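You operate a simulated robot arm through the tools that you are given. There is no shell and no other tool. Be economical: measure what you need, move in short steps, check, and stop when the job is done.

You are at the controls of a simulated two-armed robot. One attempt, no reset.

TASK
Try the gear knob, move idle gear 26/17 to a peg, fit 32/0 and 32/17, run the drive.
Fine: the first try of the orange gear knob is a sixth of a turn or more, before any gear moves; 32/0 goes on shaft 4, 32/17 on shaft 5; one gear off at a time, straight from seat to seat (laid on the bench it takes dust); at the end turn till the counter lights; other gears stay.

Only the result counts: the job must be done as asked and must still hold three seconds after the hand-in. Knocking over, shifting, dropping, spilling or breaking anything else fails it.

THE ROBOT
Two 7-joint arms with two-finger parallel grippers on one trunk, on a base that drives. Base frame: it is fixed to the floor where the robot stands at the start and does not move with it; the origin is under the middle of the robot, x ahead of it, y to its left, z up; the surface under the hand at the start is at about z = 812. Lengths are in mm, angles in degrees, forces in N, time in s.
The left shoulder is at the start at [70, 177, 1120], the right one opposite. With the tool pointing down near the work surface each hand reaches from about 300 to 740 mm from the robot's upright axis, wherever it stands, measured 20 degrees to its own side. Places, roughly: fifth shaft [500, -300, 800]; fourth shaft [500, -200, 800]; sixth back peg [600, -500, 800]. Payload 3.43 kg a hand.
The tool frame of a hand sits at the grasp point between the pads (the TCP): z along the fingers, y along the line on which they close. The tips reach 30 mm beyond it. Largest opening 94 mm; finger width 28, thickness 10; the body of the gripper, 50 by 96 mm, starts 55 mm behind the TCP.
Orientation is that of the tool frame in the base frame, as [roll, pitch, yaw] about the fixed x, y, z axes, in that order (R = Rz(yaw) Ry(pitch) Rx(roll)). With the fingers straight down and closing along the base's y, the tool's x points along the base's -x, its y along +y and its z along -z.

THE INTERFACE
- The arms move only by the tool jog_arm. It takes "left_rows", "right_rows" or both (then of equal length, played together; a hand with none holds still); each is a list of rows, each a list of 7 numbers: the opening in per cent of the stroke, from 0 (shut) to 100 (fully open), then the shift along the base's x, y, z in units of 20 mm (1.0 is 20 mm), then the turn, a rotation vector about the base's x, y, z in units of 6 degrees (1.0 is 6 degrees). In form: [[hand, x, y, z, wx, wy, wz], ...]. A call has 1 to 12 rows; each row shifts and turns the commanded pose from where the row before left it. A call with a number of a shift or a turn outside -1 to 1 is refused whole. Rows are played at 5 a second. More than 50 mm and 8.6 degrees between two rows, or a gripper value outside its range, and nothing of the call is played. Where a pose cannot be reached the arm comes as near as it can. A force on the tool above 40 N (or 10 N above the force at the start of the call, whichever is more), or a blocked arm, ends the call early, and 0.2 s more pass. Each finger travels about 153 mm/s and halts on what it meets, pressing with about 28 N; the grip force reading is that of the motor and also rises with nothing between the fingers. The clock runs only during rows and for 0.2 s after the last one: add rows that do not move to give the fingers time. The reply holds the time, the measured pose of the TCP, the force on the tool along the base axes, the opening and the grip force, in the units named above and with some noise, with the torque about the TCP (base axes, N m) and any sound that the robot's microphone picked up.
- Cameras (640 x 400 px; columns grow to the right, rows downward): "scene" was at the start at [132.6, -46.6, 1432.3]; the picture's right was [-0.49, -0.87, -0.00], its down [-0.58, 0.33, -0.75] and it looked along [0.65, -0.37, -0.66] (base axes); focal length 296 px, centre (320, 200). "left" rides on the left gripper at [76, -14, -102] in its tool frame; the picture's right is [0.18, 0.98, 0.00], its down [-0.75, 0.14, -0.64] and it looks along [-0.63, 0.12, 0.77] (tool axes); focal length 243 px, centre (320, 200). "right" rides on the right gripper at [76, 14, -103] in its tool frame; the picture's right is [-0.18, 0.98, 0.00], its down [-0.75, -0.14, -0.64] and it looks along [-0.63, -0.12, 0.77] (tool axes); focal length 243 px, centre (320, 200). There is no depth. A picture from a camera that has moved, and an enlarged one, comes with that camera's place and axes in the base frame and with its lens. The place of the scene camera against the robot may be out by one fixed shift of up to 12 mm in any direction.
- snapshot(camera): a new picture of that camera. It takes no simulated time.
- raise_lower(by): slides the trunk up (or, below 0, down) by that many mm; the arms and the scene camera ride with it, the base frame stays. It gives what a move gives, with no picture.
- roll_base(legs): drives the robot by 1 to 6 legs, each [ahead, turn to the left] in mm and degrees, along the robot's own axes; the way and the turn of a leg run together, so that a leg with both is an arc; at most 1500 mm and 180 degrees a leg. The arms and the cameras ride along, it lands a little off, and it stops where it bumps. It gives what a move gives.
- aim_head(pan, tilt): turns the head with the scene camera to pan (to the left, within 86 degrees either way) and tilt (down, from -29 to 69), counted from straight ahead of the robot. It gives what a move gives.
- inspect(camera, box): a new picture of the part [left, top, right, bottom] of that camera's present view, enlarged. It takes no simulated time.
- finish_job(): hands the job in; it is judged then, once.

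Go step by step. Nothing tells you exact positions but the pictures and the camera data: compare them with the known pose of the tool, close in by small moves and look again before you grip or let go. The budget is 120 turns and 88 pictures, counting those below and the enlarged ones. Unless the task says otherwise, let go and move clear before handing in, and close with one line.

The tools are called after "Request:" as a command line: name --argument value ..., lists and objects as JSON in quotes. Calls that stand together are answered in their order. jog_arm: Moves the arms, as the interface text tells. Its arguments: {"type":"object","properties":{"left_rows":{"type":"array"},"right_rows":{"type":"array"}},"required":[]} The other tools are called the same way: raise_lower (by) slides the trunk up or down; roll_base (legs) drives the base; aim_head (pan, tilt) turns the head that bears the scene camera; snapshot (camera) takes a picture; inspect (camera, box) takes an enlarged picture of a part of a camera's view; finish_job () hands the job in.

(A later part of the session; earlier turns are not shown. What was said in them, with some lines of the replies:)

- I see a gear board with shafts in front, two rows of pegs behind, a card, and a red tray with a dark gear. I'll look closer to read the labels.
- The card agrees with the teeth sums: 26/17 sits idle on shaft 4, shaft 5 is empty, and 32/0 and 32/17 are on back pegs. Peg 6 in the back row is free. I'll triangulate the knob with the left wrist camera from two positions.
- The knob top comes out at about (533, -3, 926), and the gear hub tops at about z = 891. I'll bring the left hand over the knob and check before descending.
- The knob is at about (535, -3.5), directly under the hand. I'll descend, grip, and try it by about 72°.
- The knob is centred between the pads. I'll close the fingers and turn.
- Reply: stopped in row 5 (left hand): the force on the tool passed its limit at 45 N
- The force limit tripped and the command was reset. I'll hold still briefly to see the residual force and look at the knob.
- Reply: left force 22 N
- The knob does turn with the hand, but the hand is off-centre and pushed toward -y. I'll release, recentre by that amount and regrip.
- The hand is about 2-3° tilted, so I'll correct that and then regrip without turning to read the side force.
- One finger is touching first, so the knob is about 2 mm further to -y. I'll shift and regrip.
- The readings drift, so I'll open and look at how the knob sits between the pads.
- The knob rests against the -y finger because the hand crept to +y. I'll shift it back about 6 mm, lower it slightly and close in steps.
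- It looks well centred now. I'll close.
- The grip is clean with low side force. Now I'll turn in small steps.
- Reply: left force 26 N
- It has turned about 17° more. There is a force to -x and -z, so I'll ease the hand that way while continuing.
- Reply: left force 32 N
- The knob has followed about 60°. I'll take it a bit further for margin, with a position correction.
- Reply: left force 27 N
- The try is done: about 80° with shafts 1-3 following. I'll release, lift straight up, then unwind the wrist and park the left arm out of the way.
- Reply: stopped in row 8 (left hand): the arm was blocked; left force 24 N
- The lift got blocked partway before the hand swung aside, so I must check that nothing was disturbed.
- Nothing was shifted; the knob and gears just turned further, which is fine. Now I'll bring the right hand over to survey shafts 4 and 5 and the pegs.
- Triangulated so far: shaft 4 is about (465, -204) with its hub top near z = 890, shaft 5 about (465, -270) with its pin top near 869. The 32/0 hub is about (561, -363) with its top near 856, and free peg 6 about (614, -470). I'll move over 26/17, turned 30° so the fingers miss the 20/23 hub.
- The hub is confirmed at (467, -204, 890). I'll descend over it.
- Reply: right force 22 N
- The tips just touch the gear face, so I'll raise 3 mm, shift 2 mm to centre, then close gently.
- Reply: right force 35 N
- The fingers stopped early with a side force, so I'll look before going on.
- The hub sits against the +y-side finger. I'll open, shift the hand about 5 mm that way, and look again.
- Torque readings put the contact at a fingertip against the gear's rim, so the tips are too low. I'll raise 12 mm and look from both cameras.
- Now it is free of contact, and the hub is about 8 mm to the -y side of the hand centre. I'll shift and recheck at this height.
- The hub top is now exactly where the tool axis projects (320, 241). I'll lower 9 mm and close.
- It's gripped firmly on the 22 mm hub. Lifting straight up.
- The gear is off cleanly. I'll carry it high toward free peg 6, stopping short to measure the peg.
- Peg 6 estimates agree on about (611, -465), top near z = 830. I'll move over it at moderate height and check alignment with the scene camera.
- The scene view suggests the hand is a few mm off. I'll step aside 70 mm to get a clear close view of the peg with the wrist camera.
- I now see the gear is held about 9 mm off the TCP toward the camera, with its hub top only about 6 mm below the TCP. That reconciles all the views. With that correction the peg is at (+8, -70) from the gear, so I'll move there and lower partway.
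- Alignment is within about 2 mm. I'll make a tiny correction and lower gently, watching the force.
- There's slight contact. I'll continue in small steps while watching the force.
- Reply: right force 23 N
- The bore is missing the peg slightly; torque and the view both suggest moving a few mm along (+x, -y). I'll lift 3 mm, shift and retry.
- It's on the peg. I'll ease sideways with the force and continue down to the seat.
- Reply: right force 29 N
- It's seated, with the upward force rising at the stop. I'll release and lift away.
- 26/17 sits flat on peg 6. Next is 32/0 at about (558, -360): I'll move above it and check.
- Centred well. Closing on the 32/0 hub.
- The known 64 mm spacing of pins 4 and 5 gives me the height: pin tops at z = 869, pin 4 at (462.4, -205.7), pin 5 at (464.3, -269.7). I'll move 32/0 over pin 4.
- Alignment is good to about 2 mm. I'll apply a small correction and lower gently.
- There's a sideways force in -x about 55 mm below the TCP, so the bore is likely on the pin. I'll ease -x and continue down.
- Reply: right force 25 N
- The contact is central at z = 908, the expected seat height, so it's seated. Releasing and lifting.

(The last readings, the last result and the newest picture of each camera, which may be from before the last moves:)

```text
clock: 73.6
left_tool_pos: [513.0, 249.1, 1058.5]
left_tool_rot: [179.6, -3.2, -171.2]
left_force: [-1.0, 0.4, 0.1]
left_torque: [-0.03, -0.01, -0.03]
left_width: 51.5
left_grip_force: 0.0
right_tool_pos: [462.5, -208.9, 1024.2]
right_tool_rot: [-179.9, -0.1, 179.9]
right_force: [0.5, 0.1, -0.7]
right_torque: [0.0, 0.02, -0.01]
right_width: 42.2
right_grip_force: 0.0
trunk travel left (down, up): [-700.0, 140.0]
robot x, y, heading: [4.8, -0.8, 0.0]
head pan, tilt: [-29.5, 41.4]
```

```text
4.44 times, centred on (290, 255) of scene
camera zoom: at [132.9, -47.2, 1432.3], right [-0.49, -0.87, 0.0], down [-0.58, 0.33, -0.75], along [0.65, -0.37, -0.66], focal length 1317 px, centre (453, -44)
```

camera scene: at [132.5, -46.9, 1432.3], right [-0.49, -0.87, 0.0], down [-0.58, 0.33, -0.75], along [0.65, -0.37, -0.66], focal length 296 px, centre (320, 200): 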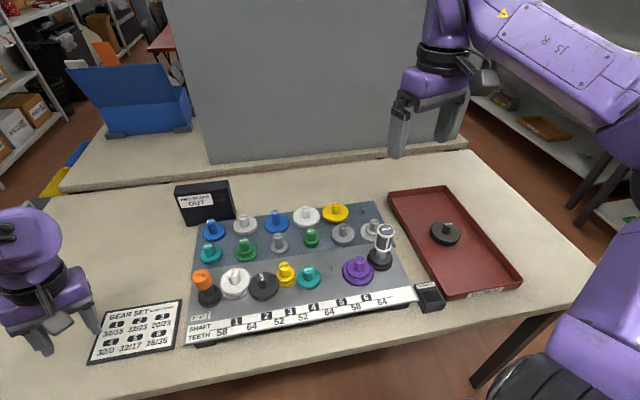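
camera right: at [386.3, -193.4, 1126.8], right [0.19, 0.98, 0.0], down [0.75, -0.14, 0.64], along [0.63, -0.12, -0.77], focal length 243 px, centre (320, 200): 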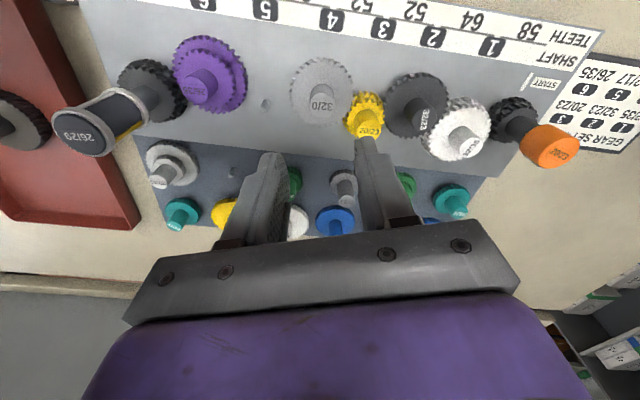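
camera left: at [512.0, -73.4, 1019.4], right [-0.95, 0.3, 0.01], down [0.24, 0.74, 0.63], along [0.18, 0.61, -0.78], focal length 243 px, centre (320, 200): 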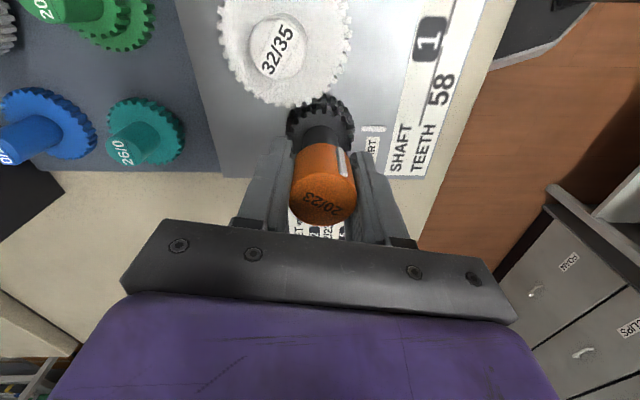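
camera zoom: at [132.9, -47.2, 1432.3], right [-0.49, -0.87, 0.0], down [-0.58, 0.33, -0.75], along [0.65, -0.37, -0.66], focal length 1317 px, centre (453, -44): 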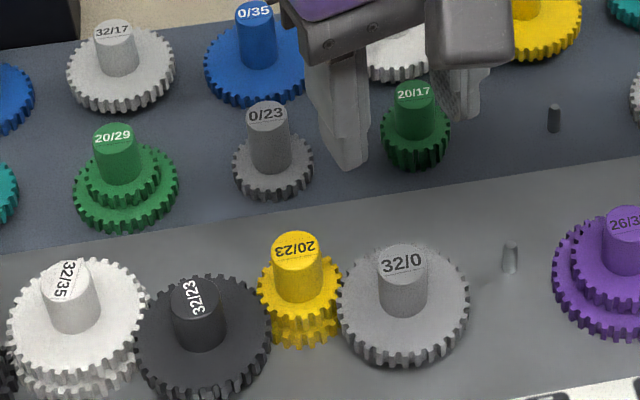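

32/0 is down and meshed on shaft 4. Next is 32/17 on back peg 2, about (712, -143), which is near the reach limit. I'll go high toward it and look.

Request:
jog_arm --right_rows '[[45, 1, 0.28, 0, 0, 0, 0], [45, 1, 0.28, 0, 0, 0, 0], [45, 1, 0.28, 0, 0, 0, 0], [45, 1, 0.28, 0, 0, 0, 0], [45, 1, 0.28, 0, 0, 0, 0], [45, 1, 0.28, 0, 0, 0, 0], [45, 1, 0.28, 0, 0, 0, 0], [45, 1, 0.28, 0, 0, 0, 0], [45, 1, 0.28, -0.5, 0, 0, 0], [45, 1, 0.28, -0.5, 0, 0, 0], [45, 1, 0.28, -0.5, 0, 0, 0], [45, 0, 0, 0, 0, 0, 0]]'

Request:
inspect --camera "right" --box '[160, 0, 480, 200]'

```text
clock: 76.2
left_tool_pos: [513.0, 248.6, 1058.5]
left_tool_rot: [179.5, -3.1, -171.1]
left_force: [-0.1, 0.3, 0.5]
left_torque: [-0.01, 0.0, -0.02]
left_width: 51.8
left_grip_force: 0.0
right_tool_pos: [683.7, -145.5, 996.3]
right_tool_rot: [-180.0, 0.0, 180.0]
right_force: [0.2, 0.6, 0.1]
right_torque: [0.02, -0.01, -0.02]
right_width: 42.4
right_grip_force: 0.1
trunk travel left (down, up): [-700.0, 140.0]
robot x, y, heading: [0.2, -0.7, -0.2]
head pan, tilt: [-29.5, 41.4]
```

```text
2.00 times, centred on (320, 100) of right
camera zoom: at [606.0, -130.1, 1098.2], right [0.19, 0.98, 0.0], down [0.75, -0.14, 0.64], along [0.63, -0.12, -0.77], focal length 485 px, centre (320, 400)
```

zoom: 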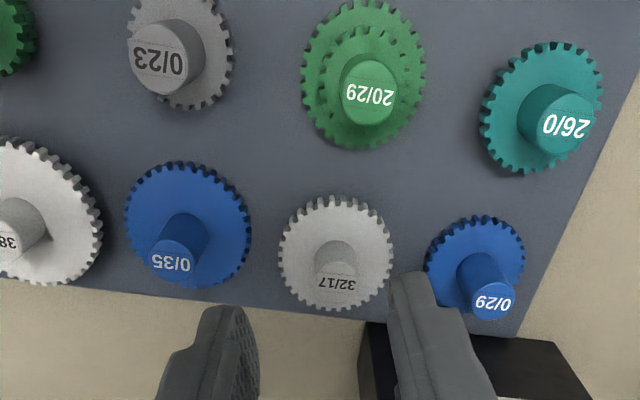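

The 32/17 hub comes out at about (716, -142), and the lamp box is more than 60 mm beyond it, so it's clear. I'll move over and descend to just above.

Request:
jog_arm --right_rows '[[45, 0.8, 0.08, 0, 0, 0, 0], [45, 0.83, 0.07, 0, 0, 0, 0], [45, 0, 0, -0.8, 0, 0, 0], [45, 0, 0, -1, 0, 0, 0], [45, 0, 0, -1, 0, 0, 0], [45, 0, 0, -1, 0, 0, 0], [45, 0, 0, -1, 0, 0, 0], [45, 0, 0, 0, 0, 0, 0], [45, 0, 0, 0, 0, 0, 0]]'

Request:
inspect --camera "right" --box '[160, 20, 480, 220]'

```text
clock: 78.2
left_tool_pos: [513.1, 249.1, 1058.9]
left_tool_rot: [179.7, -3.1, -171.1]
left_force: [0.5, 0.1, -0.3]
left_torque: [0.01, -0.02, -0.01]
left_width: 51.9
left_grip_force: 0.0
right_tool_pos: [681.4, -148.0, 897.2]
right_tool_rot: [180.0, 0.1, 179.9]
right_force: [0.4, -0.3, -0.6]
right_torque: [-0.03, 0.01, -0.01]
right_width: 42.5
right_grip_force: 0.1
right hand out of reach, approached as far as the arm can: row 1, 2
trunk travel left (down, up): [-700.0, 140.0]
robot x, y, heading: [1.6, 3.8, -0.1]
head pan, tilt: [-29.5, 41.4]
```

```text
2.00 times, centred on (320, 120) of right
camera zoom: at [606.2, -131.8, 999.2], right [0.19, 0.98, 0.0], down [0.75, -0.14, 0.64], along [0.63, -0.12, -0.77], focal length 485 px, centre (320, 360)
```

zoom: 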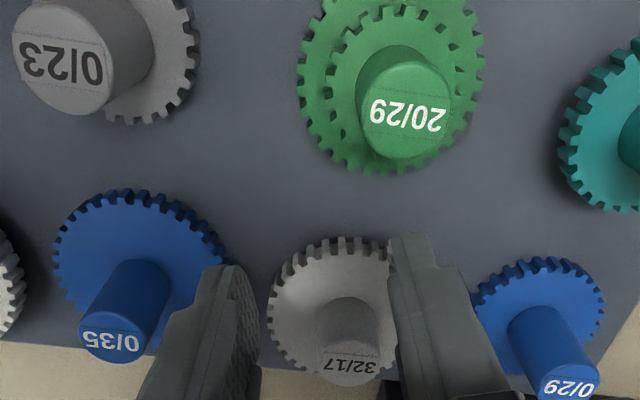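

It's out of reach from this stance. Rotating the base about 18° left brings the right shoulder closer without approaching the bench, so I'll raise the hand, pull back and turn.

Request:
jog_arm --right_rows '[[45, 0, 0, 1, 0, 0, 0], [45, 0, 0, 1, 0, 0, 0], [45, 0, 0, 1, 0, 0, 0], [45, 0, 0, 1, 0, 0, 0], [45, 0, 0, 1, 0, 0, 0], [45, -1, -1, 1, 0, 0, 0], [45, -1, -1, 1, 0, 0, 0], [45, -1, -1, 0, 0, 0, 0], [45, -1, -1, 0, 0, 0, 0], [45, -1, -1, 0, 0, 0, 0], [45, 0, 0, 0, 0, 0, 0]]'

Request:
roll_base --legs '[[0, 18]]'

Request:
snapshot --camera "scene"

```text
clock: 80.6
left_tool_pos: [513.8, 249.9, 1057.4]
left_tool_rot: [179.6, -3.3, -171.2]
left_force: [0.9, 0.4, 1.2]
left_torque: [0.0, 0.03, -0.03]
left_width: 51.9
left_grip_force: 0.1
right_tool_pos: [583.7, -246.7, 1037.6]
right_tool_rot: [180.0, -0.2, 179.9]
right_force: [0.3, 0.1, -0.4]
right_torque: [-0.03, 0.01, -0.01]
right_width: 42.2
right_grip_force: 0.1
trunk travel left (down, up): [-700.0, 140.0]
robot x, y, heading: [-3.0, -4.6, 0.1]
head pan, tilt: [-29.5, 41.4]
```

```text
clock: 82.0
left_tool_pos: [412.7, 395.2, 1058.1]
left_tool_rot: [179.5, -3.2, -153.1]
left_force: [0.6, 0.3, -1.1]
left_torque: [0.01, 0.02, -0.02]
left_width: 51.6
left_grip_force: 0.1
right_tool_pos: [631.0, -55.0, 1037.2]
right_tool_rot: [180.0, 0.0, -162.2]
right_force: [0.1, -0.1, 0.0]
right_torque: [0.01, 0.02, 0.01]
right_width: 42.4
right_grip_force: 0.0
trunk travel left (down, up): [-700.0, 140.0]
robot x, y, heading: [1.9, -1.8, 18.0]
head pan, tilt: [-29.5, 41.4]
```

```text
29 pictures are left
camera scene: at [139.9, -7.9, 1432.3], right [-0.2, -0.98, 0.0], down [-0.65, 0.13, -0.75], along [0.73, -0.15, -0.66], focal length 296 px, centre (320, 200)
```

scene: 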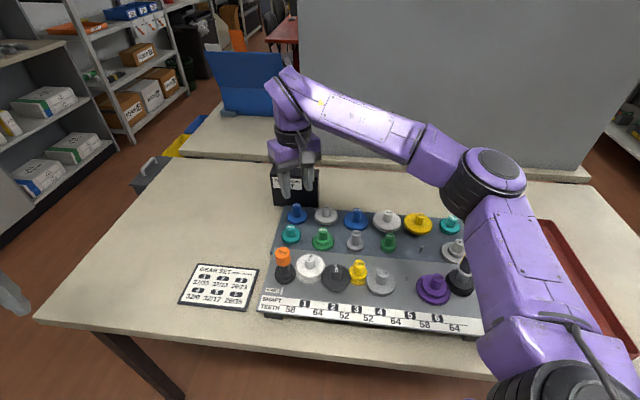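

The base turned cleanly. I'll bring the right hand over 32/17 again.

Request:
jog_arm --right_rows '[[45, 0, -0.9, 0, 0, 0, -1], [45, 0, -0.9, 0, 0, 0, -1], [45, 0.3, -0.9, 0, 0, 0, -0.97], [45, 0.9, -0.9, 0, 0, 0, 0], [45, 1, -0.75, 0, 0, 0, 0], [45, 1, 0, 0, 0, 0, 0], [45, 1, 0, -0.5, 0, 0, 0], [45, 0, 0, -1, 0, 0, 0], [45, 0, 0, -1, 0, 0, 0], [45, 0, 0, -1, 0, 0, 0], [45, 0, 0, -1, 0, 0, 0], [45, 0, 0, 0, 0, 0, 0]]'

Request:
inspect --camera "right" --box '[160, 20, 480, 220]'

```text
clock: 84.6
left_tool_pos: [412.3, 396.5, 1058.0]
left_tool_rot: [179.6, -3.3, -153.1]
left_force: [0.5, -0.1, 0.2]
left_torque: [0.02, 0.01, 0.01]
left_width: 51.5
left_grip_force: 0.1
right_tool_pos: [715.5, -140.7, 944.8]
right_tool_rot: [-180.0, 0.0, -179.9]
right_force: [-0.4, -0.1, -0.4]
right_torque: [0.0, 0.0, -0.02]
right_width: 42.2
right_grip_force: 0.0
trunk travel left (down, up): [-700.0, 140.0]
robot x, y, heading: [-1.2, -0.4, 17.8]
head pan, tilt: [-29.5, 41.4]
```

```text
2.00 times, centred on (320, 120) of right
camera zoom: at [639.7, -125.2, 1048.0], right [0.18, 0.98, 0.0], down [0.75, -0.14, 0.64], along [0.63, -0.12, -0.77], focal length 485 px, centre (320, 360)
```

zoom: 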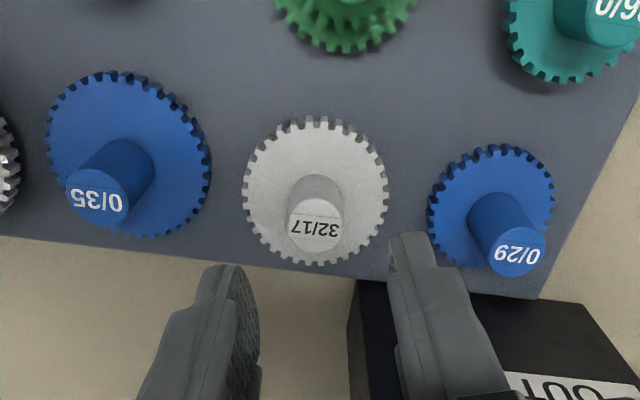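

Request:
jog_arm --right_rows '[[45, 0.27, -0.06, -0.75, 0, 0, 0], [45, 0, 0, -0.75, 0, 0, 0], [45, 0, 0, -0.75, 0, 0, 0], [45, 0, 0, 0, 0, 0, 0], [45, 0, 0, 0, 0, 0, 0]]'

Request:
inspect --camera "right" --box '[160, 20, 480, 220]'

```text
clock: 85.8
left_tool_pos: [412.2, 395.7, 1058.8]
left_tool_rot: [179.6, -3.2, -153.1]
left_force: [-0.4, -0.6, 0.6]
left_torque: [-0.01, 0.01, 0.03]
left_width: 51.8
left_grip_force: 0.1
right_tool_pos: [719.8, -141.6, 901.6]
right_tool_rot: [-180.0, 0.1, 179.9]
right_force: [0.7, 0.0, 0.5]
right_torque: [-0.03, 0.0, -0.03]
right_width: 42.4
right_grip_force: 0.0
trunk travel left (down, up): [-700.0, 140.0]
robot x, y, heading: [-3.7, 3.4, 18.0]
head pan, tilt: [-29.5, 41.4]
```

```text
2.00 times, centred on (320, 120) of right
camera zoom: at [643.3, -125.6, 1005.2], right [0.18, 0.98, 0.0], down [0.75, -0.14, 0.64], along [0.63, -0.12, -0.77], focal length 485 px, centre (320, 360)
```

zoom: 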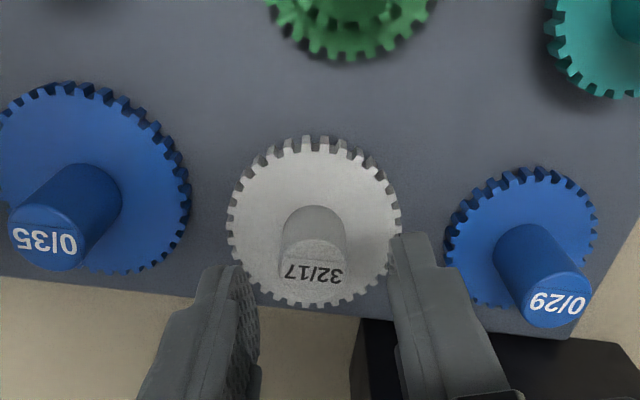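

Request:
jog_arm --right_rows '[[45, 0, -0.09, -0.7, 0, 0, 0], [45, 0, 0, -0.5, 0, 0, 0], [45, 0, 0, -0.38, 0, 0, 0], [45, 0, 0, 0, 0, 0, 0]]'

Request:
inspect --camera "right" --box '[160, 20, 480, 220]'

```text
clock: 86.8
left_tool_pos: [411.3, 395.7, 1057.4]
left_tool_rot: [179.7, -3.1, -153.1]
left_force: [0.5, 0.0, 0.7]
left_torque: [0.01, 0.02, 0.03]
left_width: 51.6
left_grip_force: 0.0
right_tool_pos: [719.2, -143.6, 872.8]
right_tool_rot: [179.9, 0.0, 179.9]
right_force: [0.1, -0.8, -0.7]
right_torque: [-0.03, -0.02, 0.0]
right_width: 42.4
right_grip_force: 0.0
trunk travel left (down, up): [-700.0, 140.0]
robot x, y, heading: [1.0, 1.3, 18.0]
head pan, tilt: [-29.5, 41.4]
```

```text
2.00 times, centred on (320, 120) of right
camera zoom: at [643.8, -128.5, 975.4], right [0.18, 0.98, 0.0], down [0.75, -0.14, 0.64], along [0.63, -0.12, -0.77], focal length 485 px, centre (320, 360)
```

zoom: 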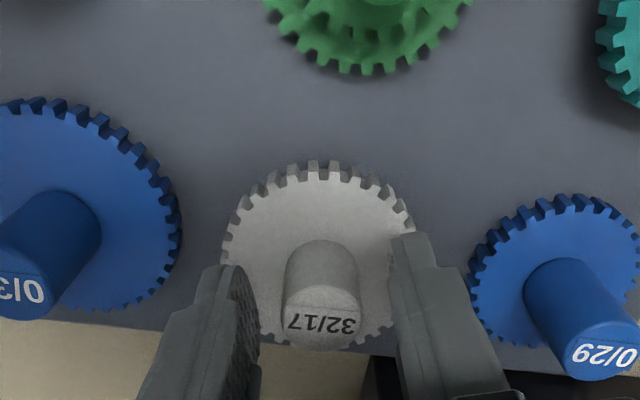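

Centred. Close and lift.

Request:
jog_arm --right_rows '[[45, 0, 0, -0.1, 0, 0, 0], [35, 0, 0, 0, 0, 0, 0], [25, 0, 0, 0, 0, 0, 0], [12, 0, 0, 0, 0, 0, 0], [10, 0, 0, 0, 0, 0, 0]]'

```text
clock: 88.0
left_tool_pos: [411.1, 395.6, 1058.5]
left_tool_rot: [179.6, -3.2, -153.1]
left_force: [0.3, -0.8, 0.3]
left_torque: [-0.01, 0.02, 0.02]
left_width: 51.9
left_grip_force: 0.1
right_tool_pos: [721.2, -144.6, 869.7]
right_tool_rot: [180.0, 0.0, 179.9]
right_force: [0.4, 0.0, -0.3]
right_torque: [-0.01, 0.0, 0.0]
right_width: 22.2
right_grip_force: 27.7
trunk travel left (down, up): [-700.0, 140.0]
robot x, y, heading: [-3.0, -0.3, 17.9]
head pan, tilt: [-29.5, 41.4]
```

Request:
jog_arm --right_rows '[[10, 0, 0, 0.3, 0, 0, 0], [10, 0, 0, 0.7, 0, 0, 0], [10, 0, 0, 1, 0, 0, 0], [10, 0, 0, 1, 0, 0, 0], [10, 0, 0, 1, 0, 0, 0], [10, 0, 0, 1, 0, 0, 0], [10, 0, 0, 1, 0, 0, 0], [10, 0, 0, 1, 0, 0, 0]]'

Request:
jog_arm --right_rows '[[10, -0.98, -0.84, 0, 0, 0, 0], [10, -0.98, -0.84, 0, 0, 0, 0], [10, -0.98, -0.84, 0, 0, 0, 0], [10, -0.98, -0.84, 0, 0, 0, 0], [10, -0.98, -0.84, 0, 0, 0, 0], [10, -0.98, -0.84, 0, 0, 0, 0], [10, -0.98, -0.84, 0, 0, 0, 0], [10, -0.98, -0.84, 0, 0, 0, 0], [10, -0.98, -0.84, 0, 0, 0, 0], [10, -0.98, -0.84, 0, 0, 0, 0], [10, -0.98, -0.84, 0, 0, 0, 0], [10, 0, 0, 0, 0, 0, 0]]'

Request:
inspect --camera "right" --box '[200, 0, 520, 200]'

```text
clock: 89.8
left_tool_pos: [411.0, 395.7, 1058.0]
left_tool_rot: [179.7, -3.3, -153.0]
left_force: [0.5, -0.4, 1.0]
left_torque: [-0.02, 0.0, 0.03]
left_width: 51.5
left_grip_force: 0.1
right_tool_pos: [720.0, -142.9, 1008.5]
right_tool_rot: [-180.0, 0.0, -179.9]
right_force: [0.0, -0.1, -0.3]
right_torque: [0.01, -0.01, -0.01]
right_width: 22.4
right_grip_force: 28.3
trunk travel left (down, up): [-700.0, 140.0]
robot x, y, heading: [-0.0, 1.3, 18.0]
head pan, tilt: [-29.5, 41.4]
```

```text
clock: 92.4
left_tool_pos: [413.0, 394.6, 1057.1]
left_tool_rot: [179.6, -3.1, -153.1]
left_force: [0.7, 0.3, -0.2]
left_torque: [-0.02, 0.05, -0.01]
left_width: 51.8
left_grip_force: 0.0
right_tool_pos: [505.0, -329.0, 1009.8]
right_tool_rot: [-180.0, -0.2, -180.0]
right_force: [0.2, 0.1, -0.7]
right_torque: [-0.03, 0.02, 0.02]
right_width: 22.8
right_grip_force: 28.3
trunk travel left (down, up): [-700.0, 140.0]
robot x, y, heading: [2.8, 2.6, 18.0]
head pan, tilt: [-29.5, 41.4]
```

```text
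2.00 times, centred on (360, 100) of right
camera zoom: at [428.8, -314.1, 1112.4], right [0.18, 0.98, 0.0], down [0.75, -0.14, 0.64], along [0.63, -0.12, -0.77], focal length 485 px, centre (240, 400)
```

zoom: 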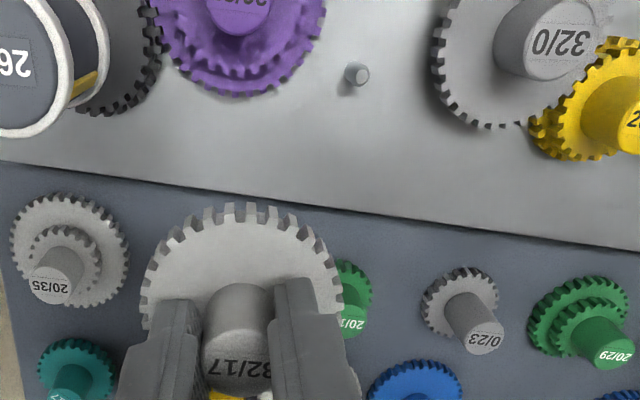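

Pin 5 is at (464.1, -269.2), relative to the hand (-41, +60). I'll move over and lower partway.

Request:
jog_arm --right_rows '[[10, -0.51, 0.75, 0, 0, 0, 0], [10, -0.51, 0.75, 0, 0, 0, 0], [10, -0.51, 0.75, 0, 0, 0, 0], [10, -0.52, 0.75, 0, 0, 0, 0], [10, 0, 0, -1, 0, 0, 0], [10, 0, 0, -1, 0, 0, 0], [10, 0, 0, -0.9, 0, 0, 0], [10, 0, 0, 0, 0, 0, 0], [10, 0, 0, 0, 0, 0, 0]]'

Request:
snapshot --camera "scene"

```text
clock: 94.4
left_tool_pos: [412.2, 396.2, 1058.0]
left_tool_rot: [179.6, -3.3, -153.1]
left_force: [1.1, 0.0, -0.7]
left_torque: [0.03, 0.0, 0.0]
left_width: 51.8
left_grip_force: 0.0
right_tool_pos: [465.3, -270.0, 952.3]
right_tool_rot: [180.0, 0.0, -180.0]
right_force: [0.2, 0.7, -0.5]
right_torque: [0.02, -0.06, 0.01]
right_width: 22.8
right_grip_force: 28.0
trunk travel left (down, up): [-700.0, 140.0]
robot x, y, heading: [-3.4, -0.1, 17.9]
head pan, tilt: [-29.5, 41.4]
```

```text
24 pictures are left
camera scene: at [139.8, -7.2, 1432.3], right [-0.2, -0.98, 0.0], down [-0.65, 0.13, -0.75], along [0.73, -0.15, -0.66], focal length 296 px, centre (320, 200)
```

scene: 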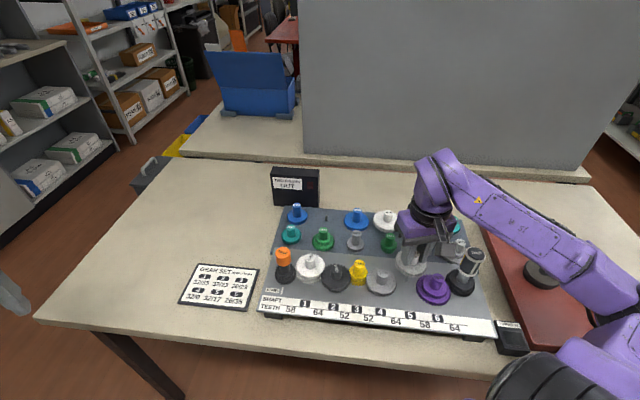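

Request:
jog_arm --right_rows '[[10, -0.12, 0.03, -0.3, 0, 0, 0], [10, 0, 0, -0.3, 0, 0, 0], [10, 0, 0, -0.3, 0, 0, 0], [10, 0, 0, -0.2, 0, 0, 0], [10, 0, 0, 0, 0, 0, 0]]'

Request:
inspect --camera "scene" --box '[350, 230, 450, 310]'

```text
clock: 95.6
left_tool_pos: [412.1, 395.1, 1057.9]
left_tool_rot: [179.6, -3.3, -153.1]
left_force: [0.0, 0.1, 0.1]
left_torque: [0.0, 0.0, 0.0]
left_width: 51.9
left_grip_force: 0.0
right_tool_pos: [462.2, -268.1, 928.6]
right_tool_rot: [179.9, 0.0, -179.9]
right_force: [0.3, 0.8, -0.3]
right_torque: [0.03, 0.0, -0.01]
right_width: 22.8
right_grip_force: 28.2
trunk travel left (down, up): [-700.0, 140.0]
robot x, y, heading: [0.9, 0.4, 17.6]
head pan, tilt: [-29.5, 41.4]
```

```text
5.00 times, centred on (400, 270) of scene
camera zoom: at [139.9, -7.2, 1432.3], right [-0.2, -0.98, 0.0], down [-0.65, 0.13, -0.75], along [0.73, -0.15, -0.66], focal length 1481 px, centre (-80, -150)
```

zoom: 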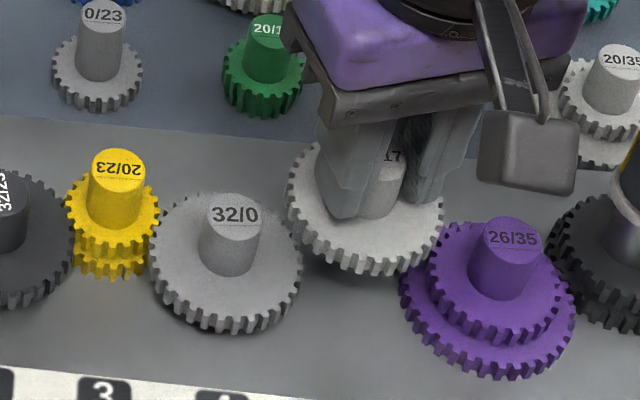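

Request:
jog_arm --right_rows '[[10, 0, 0, -0.15, 0, 0, 0], [10, 0, 0, -0.15, 0, 0, 0], [10, 0, 0, -0.1, 0, 0, 0], [10, 0, 0, 0, 0, 0, 0]]'

```text
clock: 96.6
left_tool_pos: [411.7, 394.9, 1059.3]
left_tool_rot: [179.6, -3.2, -153.1]
left_force: [0.0, 0.1, 0.6]
left_torque: [0.01, 0.0, 0.0]
left_width: 51.6
left_grip_force: 0.1
right_tool_pos: [461.9, -270.0, 919.9]
right_tool_rot: [179.9, 0.1, -179.9]
right_force: [-0.5, -4.8, -0.6]
right_torque: [-0.26, 0.03, 0.02]
right_width: 22.8
right_grip_force: 28.1
trunk travel left (down, up): [-700.0, 140.0]
robot x, y, heading: [0.4, -3.3, 17.7]
head pan, tilt: [-29.5, 41.4]
```

Request:
jog_arm --right_rows '[[10, 0, -0.03, -0.1, 0, 0, 0], [10, 0, 0, -0.1, 0, 0, 0], [10, 0, 0, -0.1, 0, 0, 0], [10, 0, 0, 0, 0, 0, 0]]'

```text
clock: 97.6
left_tool_pos: [411.9, 394.7, 1057.4]
left_tool_rot: [179.6, -3.1, -153.1]
left_force: [-0.8, -0.3, 0.7]
left_torque: [0.0, 0.02, 0.03]
left_width: 51.6
left_grip_force: 0.0
right_tool_pos: [460.9, -268.5, 912.9]
right_tool_rot: [-179.9, 0.1, 180.0]
right_force: [1.9, -4.3, 1.1]
right_torque: [-0.22, -0.14, 0.0]
right_width: 22.6
right_grip_force: 28.1
trunk travel left (down, up): [-700.0, 140.0]
robot x, y, heading: [0.1, -0.4, 18.0]
head pan, tilt: [-29.5, 41.4]
```

Request:
jog_arm --right_rows '[[10, 0.02, -0.03, -0.1, 0, 0, 0], [10, 0, 0, -0.1, 0, 0, 0], [10, 0, 0, -0.1, 0, 0, 0], [10, 0, 0, 0, 0, 0, 0]]'

Request:
inspect --camera "scene" --box '[350, 230, 450, 310]'

```text
clock: 98.6
left_tool_pos: [412.4, 394.7, 1059.2]
left_tool_rot: [179.5, -3.1, -153.1]
left_force: [-0.3, -0.6, 0.8]
left_torque: [0.01, -0.01, 0.01]
left_width: 51.9
left_grip_force: 0.0
right_tool_pos: [461.5, -269.4, 909.1]
right_tool_rot: [179.9, -0.1, -179.9]
right_force: [-0.2, -0.2, -0.4]
right_torque: [0.03, -0.02, -0.02]
right_width: 22.8
right_grip_force: 28.0
trunk travel left (down, up): [-700.0, 140.0]
robot x, y, heading: [-1.4, 0.1, 17.9]
head pan, tilt: [-29.5, 41.4]
```

```text
5.00 times, centred on (400, 270) of scene
camera zoom: at [139.8, -7.3, 1432.3], right [-0.2, -0.98, 0.0], down [-0.65, 0.13, -0.75], along [0.73, -0.15, -0.66], focal length 1481 px, centre (-80, -150)
```

zoom: 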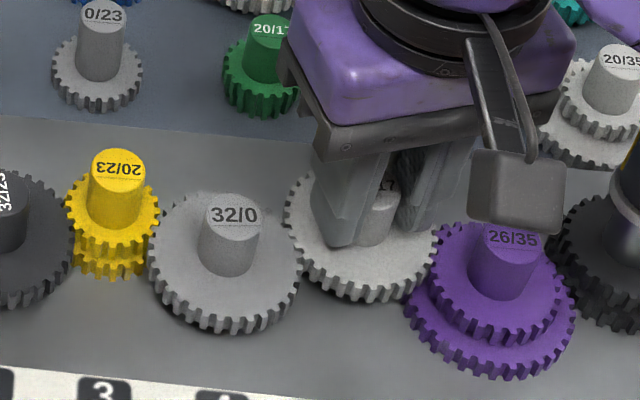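

Request:
jog_arm --right_rows '[[10, 0, 0, -0.1, 0, 0, 0], [10, 0, 0, -0.1, 0, 0, 0], [10, 0, 0, 0, 0, 0, 0]]'

```text
clock: 99.4
left_tool_pos: [410.5, 395.1, 1058.9]
left_tool_rot: [179.7, -3.1, -153.2]
left_force: [-0.6, -0.7, 0.1]
left_torque: [-0.01, 0.08, 0.01]
left_width: 51.8
left_grip_force: 0.0
right_tool_pos: [462.1, -269.7, 906.7]
right_tool_rot: [-180.0, 0.3, -180.0]
right_force: [2.0, -6.5, 24.0]
right_torque: [-0.16, -0.2, -0.07]
right_width: 22.5
right_grip_force: 28.3
trunk travel left (down, up): [-700.0, 140.0]
robot x, y, heading: [1.1, 0.6, 17.6]
head pan, tilt: [-29.5, 41.4]
```

Seated centrally at z = 907. Releasing and lifting.

Request:
jog_arm --right_rows '[[25, 0, 0, 0.05, 0, 0, 0], [42, 0, 0, 0, 0, 0, 0], [42, 0, 0, 0, 0, 0, 0], [42, 0, 0, 0.3, 0, 0, 0], [42, 0, 0, 0.7, 0, 0, 0], [42, 0, 0, 1, 0, 0, 0], [42, 0, 0, 1, 0, 0, 0], [42, 0, 0, 1, 0, 0, 0], [42, 0, 0, 1, 0, 0, 0], [42, 0, 0, 1, 0, 0, 0], [42, 0, 0, 1, 0, 0, 0], [42, 0, 0, 0, 0, 0, 0]]'

Request:
inspect --camera "scene" --box '[350, 230, 450, 310]'

```text
clock: 102.0
left_tool_pos: [412.5, 395.5, 1057.8]
left_tool_rot: [179.6, -3.3, -153.1]
left_force: [-0.6, 0.1, -0.2]
left_torque: [-0.02, -0.02, -0.02]
left_width: 51.6
left_grip_force: 0.0
right_tool_pos: [460.7, -270.4, 1045.5]
right_tool_rot: [-180.0, -0.1, 180.0]
right_force: [-1.1, -0.3, -0.3]
right_torque: [-0.02, -0.01, 0.02]
right_width: 39.4
right_grip_force: 0.1
trunk travel left (down, up): [-700.0, 140.0]
robot x, y, heading: [0.5, 0.8, 17.8]
head pan, tilt: [-29.5, 41.4]
```

```text
5.00 times, centred on (400, 270) of scene
camera zoom: at [139.9, -7.5, 1432.3], right [-0.2, -0.98, 0.0], down [-0.65, 0.13, -0.75], along [0.73, -0.15, -0.66], focal length 1481 px, centre (-80, -150)
```

zoom: 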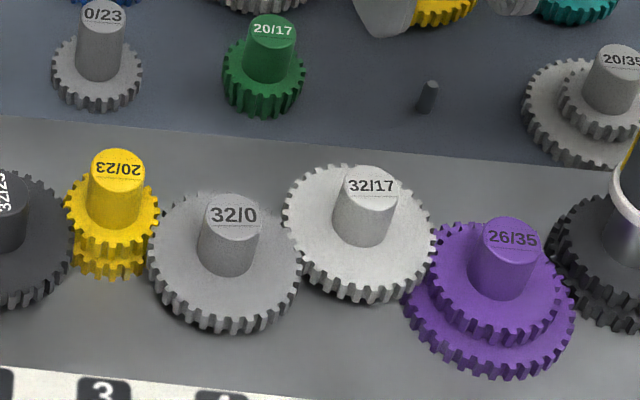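

Both gears are fitted and meshed along the whole chain. Now I'll bring the right hand to the orange knob to run the drive.

Request:
jog_arm --right_rows '[[42, 0.3, 1, 0, 0, 0, 0], [45, 0.3, 1, 0, 0, 0, 0], [50, 0.3, 1, 0, 0, 0, 0], [55, 0.3, 1, 0, 0, 0, 0], [60, 0.3, 1, 0, 0, 0, 0], [60, 0.3, 1, 0, 0, 0, 0], [60, 0.3, 1, 0, 0, 0, 0], [60, 0.3, 1, 0, 0, 0, 0], [60, 0.3, 1, 0, 0, 0, 0], [60, 0.3, 1, 0, 0, 0, 0], [60, 0.3, 1, 0, 0, 0, 0], [60, 0.35, 1, 0, 0, 0, 0]]'

Request:
jog_arm --right_rows '[[60, 0, 1, 0, 0, 0, 0], [60, 0, 0.4, -0.5, 0, 0, 0], [60, 0, 0, -1, 0, 0, 0], [60, 0, 0, -1, 0, 0, 0], [60, 0, 0, 0, 0, 0, 0]]'

Request:
inspect --camera "right" --box '[160, 20, 480, 220]'

```text
clock: 104.6
left_tool_pos: [411.8, 395.2, 1058.1]
left_tool_rot: [179.7, -3.2, -153.1]
left_force: [0.5, 0.3, -0.3]
left_torque: [0.01, 0.01, 0.04]
left_width: 51.7
left_grip_force: 0.2
right_tool_pos: [451.8, -252.8, 1052.6]
right_tool_rot: [180.0, -0.1, -180.0]
right_force: [-1.0, 0.5, -0.3]
right_torque: [0.01, 0.01, 0.0]
right_width: 56.4
right_grip_force: 0.0
right hand out of reach, approached as far as the arm can: row 1, 2, 3, 4, 5, 6, 7, 8, 9, 10, 11, 12
trunk travel left (down, up): [-700.0, 140.0]
robot x, y, heading: [1.4, -2.8, 17.6]
head pan, tilt: [-29.5, 41.4]
```

```text
clock: 105.8
left_tool_pos: [411.2, 395.3, 1058.0]
left_tool_rot: [179.6, -3.2, -153.1]
left_force: [-0.3, 0.2, -0.9]
left_torque: [0.01, 0.01, 0.01]
left_width: 51.7
left_grip_force: 0.0
right_tool_pos: [440.9, -246.1, 1002.7]
right_tool_rot: [179.9, 0.0, -180.0]
right_force: [-0.2, -0.2, 0.0]
right_torque: [-0.02, 0.01, 0.01]
right_width: 56.3
right_grip_force: 0.0
right hand out of reach, approached as far as the arm can: row 1, 2
trunk travel left (down, up): [-700.0, 140.0]
robot x, y, heading: [0.1, 0.8, 17.8]
head pan, tilt: [-29.5, 41.4]
```

```text
2.00 times, centred on (320, 120) of right
camera zoom: at [365.4, -231.7, 1105.0], right [0.18, 0.98, 0.0], down [0.75, -0.14, 0.64], along [0.63, -0.12, -0.77], focal length 485 px, centre (320, 360)
```

zoom: 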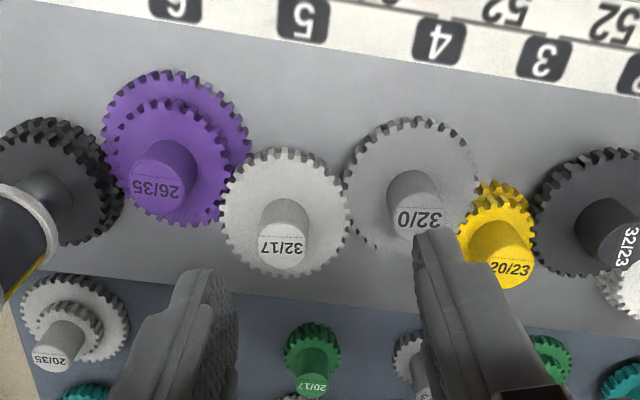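

The right arm can't fold that far across, so I'll use the left hand as in the first try. I'll raise the right hand high, then turn the base back 18°.

Request:
jog_arm --right_rows '[[60, 0, -0.3, 1, 0, 0, 0], [60, 0, -0.3, 1, 0, 0, 0], [60, 0, -0.3, 1, 0, 0, 0], [60, 0, -0.3, 1, 0, 0, 0], [60, 0, -0.3, 1, 0, 0, 0], [60, 0, -0.3, 1, 0, 0, 0], [60, 0, -0.3, 1, 0, 0, 0], [60, 0, -0.3, 1, 0, 0, 0], [60, 0, 0, 0, 0, 0, 0]]'

Request:
roll_base --legs '[[0, -18]]'

```text
clock: 107.8
left_tool_pos: [411.2, 395.1, 1057.8]
left_tool_rot: [179.6, -3.2, -153.1]
left_force: [-0.2, 0.0, 0.4]
left_torque: [0.03, -0.01, -0.01]
left_width: 51.8
left_grip_force: 0.3
right_tool_pos: [435.4, -297.7, 1130.5]
right_tool_rot: [180.0, 0.1, 179.9]
right_force: [0.3, -0.7, 0.4]
right_torque: [0.0, 0.0, 0.0]
right_width: 56.3
right_grip_force: 0.1
right hand out of reach, approached as far as the arm can: row 5, 6, 7, 8
trunk travel left (down, up): [-700.0, 140.0]
robot x, y, heading: [1.2, -3.9, 17.9]
head pan, tilt: [-29.5, 41.4]
```

```text
clock: 109.2
left_tool_pos: [514.0, 249.2, 1057.9]
left_tool_rot: [179.6, -3.2, -171.2]
left_force: [-0.4, 0.2, 0.1]
left_torque: [0.0, -0.04, -0.03]
left_width: 51.8
left_grip_force: 0.0
right_tool_pos: [321.0, -418.1, 1129.5]
right_tool_rot: [180.0, 0.1, 162.0]
right_force: [-0.3, 0.2, 1.3]
right_torque: [-0.01, -0.04, 0.03]
right_width: 56.3
right_grip_force: 0.0
trunk travel left (down, up): [-700.0, 140.0]
robot x, y, heading: [2.9, -2.8, -0.0]
head pan, tilt: [-29.5, 41.4]
```

Base is back. I'll bring the left hand over the knob, fixing its tilt and pre-winding the wrist about 66° the other way for a longer turn.

Request:
jog_arm --left_rows '[[60, 0.08, -1, 0, 0, -0.535, 0], [60, 0.08, -1, 0, 0, 0, -1], [60, 0.08, -1, 0, 0, 0, -1], [60, 0.08, -1, 0, 0, 0, -1], [60, 0.08, -1, 0, 0, 0, -1], [60, 0.08, -1, 0, 0, 0, -1], [60, 0.08, -1, 0, 0, 0, -1], [60, 0.08, -1, 0, 0, 0, -1], [60, 0.08, -1, 0, 0, 0, -1], [60, 0.08, -1, 0, 0, 0, -1], [60, 0.08, -1, 0, 0, 0, -1], [60, 0.08, -1, 0, 0, 0, -1]]'

Request:
jog_arm --left_rows '[[60, 0.05, -0.6, -1, 0, 0, 0], [60, 0, 0, -1, 0, 0, 0], [60, 0, 0, -1, 0, 0, 0], [60, 0, 0, -0.5, 0, 0, 0], [60, 0, 0, 0, 0, 0, 0], [60, 0, 0, 0, 0, 0, 0]]'

Request:
inspect --camera "left" --box '[160, 20, 480, 220]'

```text
clock: 111.8
left_tool_pos: [532.7, 6.2, 1058.4]
left_tool_rot: [-180.0, -0.1, 122.7]
left_force: [-0.7, 0.2, -0.3]
left_torque: [0.03, 0.01, -0.03]
left_width: 56.2
left_grip_force: 0.1
right_tool_pos: [322.3, -418.7, 1129.5]
right_tool_rot: [179.8, 0.1, 162.0]
right_force: [-0.3, -0.8, -0.1]
right_torque: [0.05, 0.01, 0.0]
right_width: 56.6
right_grip_force: 0.0
trunk travel left (down, up): [-700.0, 140.0]
robot x, y, heading: [-0.6, 0.2, -0.2]
head pan, tilt: [-29.5, 41.4]
```

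```text
clock: 113.2
left_tool_pos: [532.5, -3.5, 988.0]
left_tool_rot: [-179.9, -0.1, 122.8]
left_force: [-0.2, -0.2, 0.2]
left_torque: [0.0, -0.01, 0.02]
left_width: 56.5
left_grip_force: 0.0
right_tool_pos: [321.2, -418.5, 1128.1]
right_tool_rot: [179.8, 0.1, 162.0]
right_force: [-0.7, -0.2, -0.7]
right_torque: [-0.01, 0.01, 0.0]
right_width: 56.3
right_grip_force: 0.0
trunk travel left (down, up): [-700.0, 140.0]
robot x, y, heading: [-2.2, -3.8, -0.4]
head pan, tilt: [-29.5, 41.4]
```

```text
2.00 times, centred on (320, 120) of left
camera zoom: at [479.6, 52.9, 1090.0], right [0.73, 0.69, 0.0], down [0.53, -0.56, 0.64], along [0.44, -0.47, -0.77], focal length 485 px, centre (320, 360)
```

zoom: 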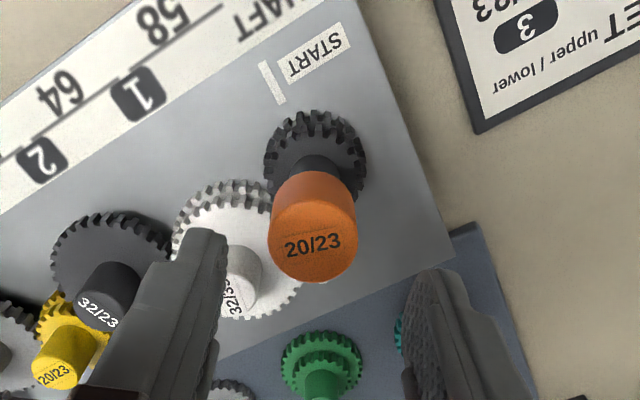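

The wrist is wound to +123°. I'll apply a small correction and descend around the knob.

Request:
jog_arm --left_rows '[[55, -0.07, -0.07, -1, 0, 0, 0], [55, 0, 0, -1, 0, 0, 0], [55, 0, 0, -1, 0, 0, 0], [55, 0, 0, -0.6, 0, 0, 0], [55, 0, 0, 0, 0, 0, 0], [55, 0, 0, 0, 0, 0, 0]]'

Request:
inspect --camera "left" --box '[220, 100, 420, 260]'

```text
clock: 114.6
left_tool_pos: [533.7, -6.0, 915.3]
left_tool_rot: [-179.9, 0.0, 122.7]
left_force: [-0.2, -0.6, 0.0]
left_torque: [-0.01, 0.01, 0.0]
left_width: 51.7
left_grip_force: 0.0
right_tool_pos: [321.0, -418.3, 1129.9]
right_tool_rot: [179.8, 0.1, 161.9]
right_force: [0.0, 1.1, 0.6]
right_torque: [0.0, -0.03, 0.0]
right_width: 56.5
right_grip_force: 0.1
trunk travel left (down, up): [-700.0, 140.0]
robot x, y, heading: [1.0, -2.5, -0.1]
head pan, tilt: [-29.5, 41.4]
```

```text
2.50 times, centred on (320, 180) of left
camera zoom: at [480.2, 50.2, 1018.5], right [0.73, 0.69, 0.0], down [0.53, -0.56, 0.64], along [0.44, -0.47, -0.77], focal length 606 px, centre (320, 250)
```

zoom: 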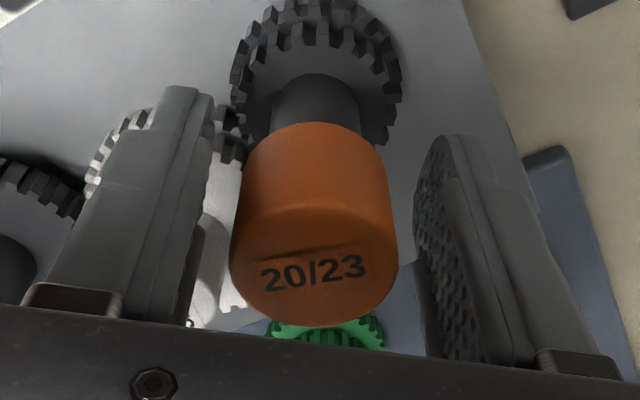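

Well centred; both heights give a consistent on-axis position. I'll close and start turning.

Request:
jog_arm --left_rows '[[45, -0.03, -0.03, 0, 0, 0, 0], [38, 0, 0, 0, 0, 0, 0], [28, 0, 0, 0, 0, 0, 0], [25, 0, 0, 0, 0, 0, 0], [25, 0, 0, 0, 0, 0, 0.7], [25, 0, 0, 0, 0, 0, 0.7], [25, 0, 0, 0, 0, 0, 0]]'

```text
clock: 116.2
left_tool_pos: [533.0, -6.2, 916.0]
left_tool_rot: [-180.0, 0.0, 131.3]
left_force: [-1.4, -3.8, -1.1]
left_torque: [0.44, -0.11, 0.06]
left_width: 32.0
left_grip_force: 44.9
right_tool_pos: [320.9, -418.3, 1129.9]
right_tool_rot: [179.9, 0.1, 162.1]
right_force: [0.2, 0.1, 0.7]
right_torque: [-0.05, 0.01, 0.01]
right_width: 56.4
right_grip_force: 0.1
trunk travel left (down, up): [-700.0, 140.0]
robot x, y, heading: [0.1, -0.1, 0.2]
head pan, tilt: [-29.5, 41.4]
```

Low forces. Continuing to turn.

Request:
jog_arm --left_rows '[[25, 0, 0, 0, 0, 0, 0.8], [25, 0, 0, 0, 0, 0, 0.8], [25, 0, 0, 0, 0, 0, 0.8], [25, 0, 0, 0, 0, 0, 0.8], [25, 0, 0, 0, 0, 0, 0.8], [25, 0, 0, 0, 0, 0, 0.8], [25, 0, 0, 0, 0, 0, 0]]'

Request:
inspect --camera "scene" --box '[180, 210, 460, 320]'

```text
clock: 117.8
left_tool_pos: [533.5, -5.7, 914.8]
left_tool_rot: [-179.5, -0.3, 160.5]
left_force: [-9.1, -5.5, -19.7]
left_torque: [0.73, 0.14, 0.01]
left_width: 31.9
left_grip_force: 44.7
right_tool_pos: [323.1, -418.7, 1129.3]
right_tool_rot: [179.8, -0.1, 162.0]
right_force: [-0.3, 1.1, 0.7]
right_torque: [-0.02, -0.01, 0.03]
right_width: 56.3
right_grip_force: 0.1
trunk travel left (down, up): [-700.0, 140.0]
robot x, y, heading: [3.0, -2.6, 0.2]
head pan, tilt: [-29.5, 41.4]
```

```text
2.29 times, centred on (320, 265) of scene
camera zoom: at [133.9, -49.1, 1432.0], right [-0.49, -0.87, 0.0], down [-0.58, 0.33, -0.75], along [0.65, -0.37, -0.66], focal length 677 px, centre (320, 51)
```

zoom: 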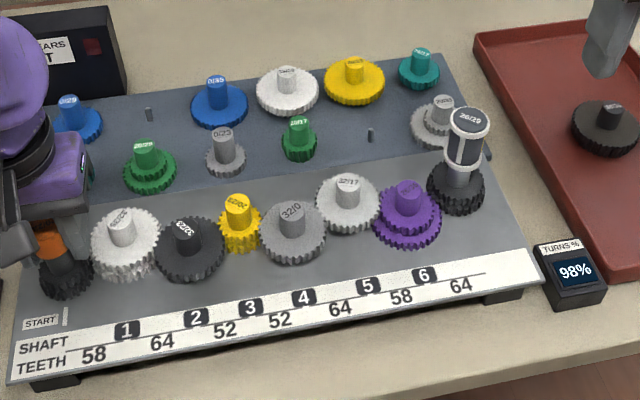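

The counter has lit and reads 98%, matching the train's calculated ratio (0.976). I'll release the knob first and check clearance before lifting.

Request:
jog_arm --left_rows '[[40, 0, 0, 0, 0, 0, 0], [55, 0, 0, 0, 0, 0, 0], [55, 0, 0, 0, 0, 0, 0], [55, 0, 0, 0, 0, 0, 0]]'

Request:
inspect --camera "left" --box '[220, 100, 420, 260]'

```text
clock: 118.8
left_tool_pos: [534.5, -4.3, 917.2]
left_tool_rot: [-179.6, -0.1, 160.6]
left_force: [0.0, 0.1, 0.4]
left_torque: [0.0, 0.0, -0.04]
left_width: 51.7
left_grip_force: 0.0
right_tool_pos: [321.5, -418.9, 1129.7]
right_tool_rot: [179.9, 0.1, 162.0]
right_force: [0.1, 0.3, 0.3]
right_torque: [0.03, -0.03, 0.04]
right_width: 56.6
right_grip_force: 0.0
trunk travel left (down, up): [-700.0, 140.0]
robot x, y, heading: [-0.2, 1.2, 0.1]
head pan, tilt: [-29.5, 41.4]
```

```text
2.50 times, centred on (320, 180) of left
camera zoom: at [457.0, 8.7, 1019.9], right [0.16, 0.99, -0.01], down [0.76, -0.11, 0.64], along [0.63, -0.11, -0.77], focal length 606 px, centre (320, 250)
```

zoom: 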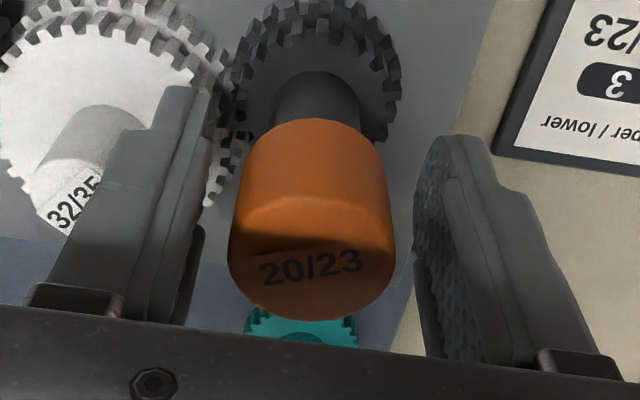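

The fingers are clear on both sides. Lifting straight up in small steps.

Request:
jog_arm --left_rows '[[55, 0, 0, 0.5, 0, 0, 0], [55, 0, 0, 0.5, 0, 0, 0], [55, 0, 0, 0.7, 0, 0, 0], [55, 0, 0, 1, 0, 0, 0], [55, 0, 0, 1, 0, 0, 0], [55, 0, 0, 1, 0, 0, 0], [55, 0, 0, 1, 0, 0, 0], [55, 0, 0, 1, 0, 0, 0], [55, 0, 0, 0, 0, 0, 0]]'

```text
clock: 120.8
left_tool_pos: [533.3, -7.2, 1051.2]
left_tool_rot: [-179.9, -0.1, 160.0]
left_force: [0.6, 1.2, -0.7]
left_torque: [0.03, -0.04, 0.0]
left_width: 51.8
left_grip_force: 0.2
right_tool_pos: [321.8, -418.1, 1130.2]
right_tool_rot: [-180.0, 0.1, 161.9]
right_force: [-0.8, 0.0, 0.1]
right_torque: [0.0, 0.0, -0.02]
right_width: 56.4
right_grip_force: 0.2
trunk travel left (down, up): [-700.0, 140.0]
robot x, y, heading: [1.6, 1.3, -0.1]
head pan, tilt: [-29.5, 41.4]
```

The lift was clean. I'll move the left hand aside and take a final look.

Request:
jog_arm --left_rows '[[55, 0, 1, 0, 0, 0, 0], [55, 0, 1, 0, 0, 0, 0], [55, 0, 1, 0, 0, 0, 0], [55, 0, 1, 0, 0, 0, 0], [55, 0, 1, 0, 0, 0, 0], [55, 0, 1, 0, 0, 0, 0], [55, 0, 1, 0, 0, 0, 0], [55, 0, 1, 0, 0, 0, 0], [55, 0, 1, 0, 0, 0, 0], [55, 0, 0, 0, 0, 0, 0]]'

Request:
snapshot --camera "scene"

Request:
inspect --camera "scene" --box '[310, 190, 470, 310]'

Request:
inspect --camera "scene" --box '[170, 180, 330, 300]'

```text
clock: 123.0
left_tool_pos: [529.7, 174.3, 1052.1]
left_tool_rot: [-180.0, 0.0, 160.0]
left_force: [0.2, 0.4, -1.2]
left_torque: [-0.01, 0.0, -0.02]
left_width: 51.9
left_grip_force: 0.1
right_tool_pos: [321.5, -418.3, 1129.8]
right_tool_rot: [179.9, 0.1, 162.0]
right_force: [0.2, -0.2, -0.2]
right_torque: [0.02, -0.01, -0.04]
right_width: 56.3
right_grip_force: 0.1
trunk travel left (down, up): [-700.0, 140.0]
robot x, y, heading: [-0.7, -4.0, -0.2]
head pan, tilt: [-29.5, 41.4]
```

```text
15 pictures are left
camera scene: at [133.0, -48.0, 1432.3], right [-0.49, -0.87, 0.0], down [-0.58, 0.33, -0.75], along [0.65, -0.37, -0.66], focal length 296 px, centre (320, 200)
```

scene: 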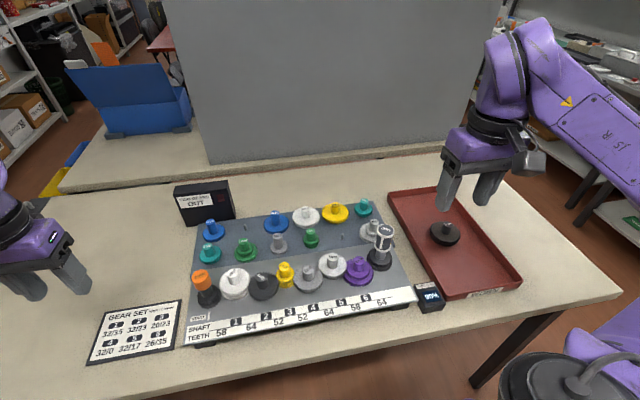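

```text
3.33 times, centred on (390, 250) of scene
camera zoom: at [133.0, -48.0, 1432.3], right [-0.49, -0.87, 0.0], down [-0.58, 0.33, -0.75], along [0.65, -0.37, -0.66], focal length 987 px, centre (87, 33)
```

zoom: 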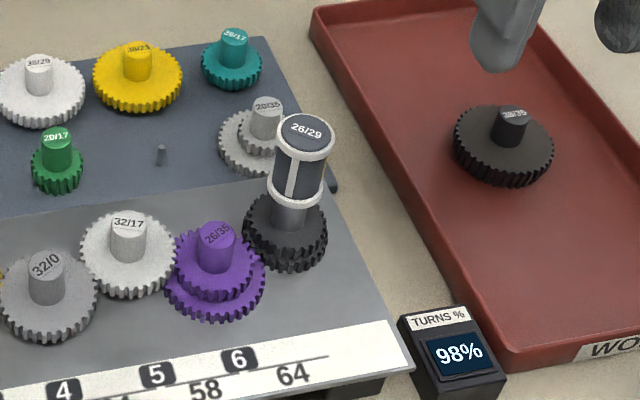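

```text
3.33 times, centred on (250, 240) of scene
camera zoom: at [133.0, -48.0, 1432.3], right [-0.49, -0.87, 0.0], down [-0.58, 0.33, -0.75], along [0.65, -0.37, -0.66], focal length 987 px, centre (553, 67)
```

zoom: 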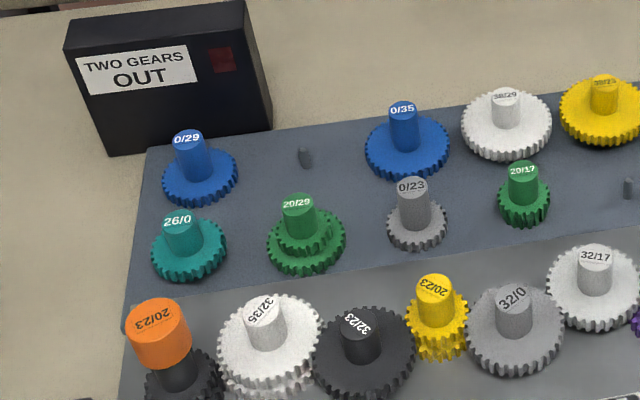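

The gears are all in place, the counter shows a lit 98%, the "two gears out" lamp is dark, and both hands are clear. Handing in.

Request:
finish_job

```text
The job is handed in.
```

I turned the knob about 80° before any gear moved, put 26/17 on back peg 6, fitted 32/0 on shaft 4 and 32/17 on shaft 5, then ran the drive until the counter lit at 98%.
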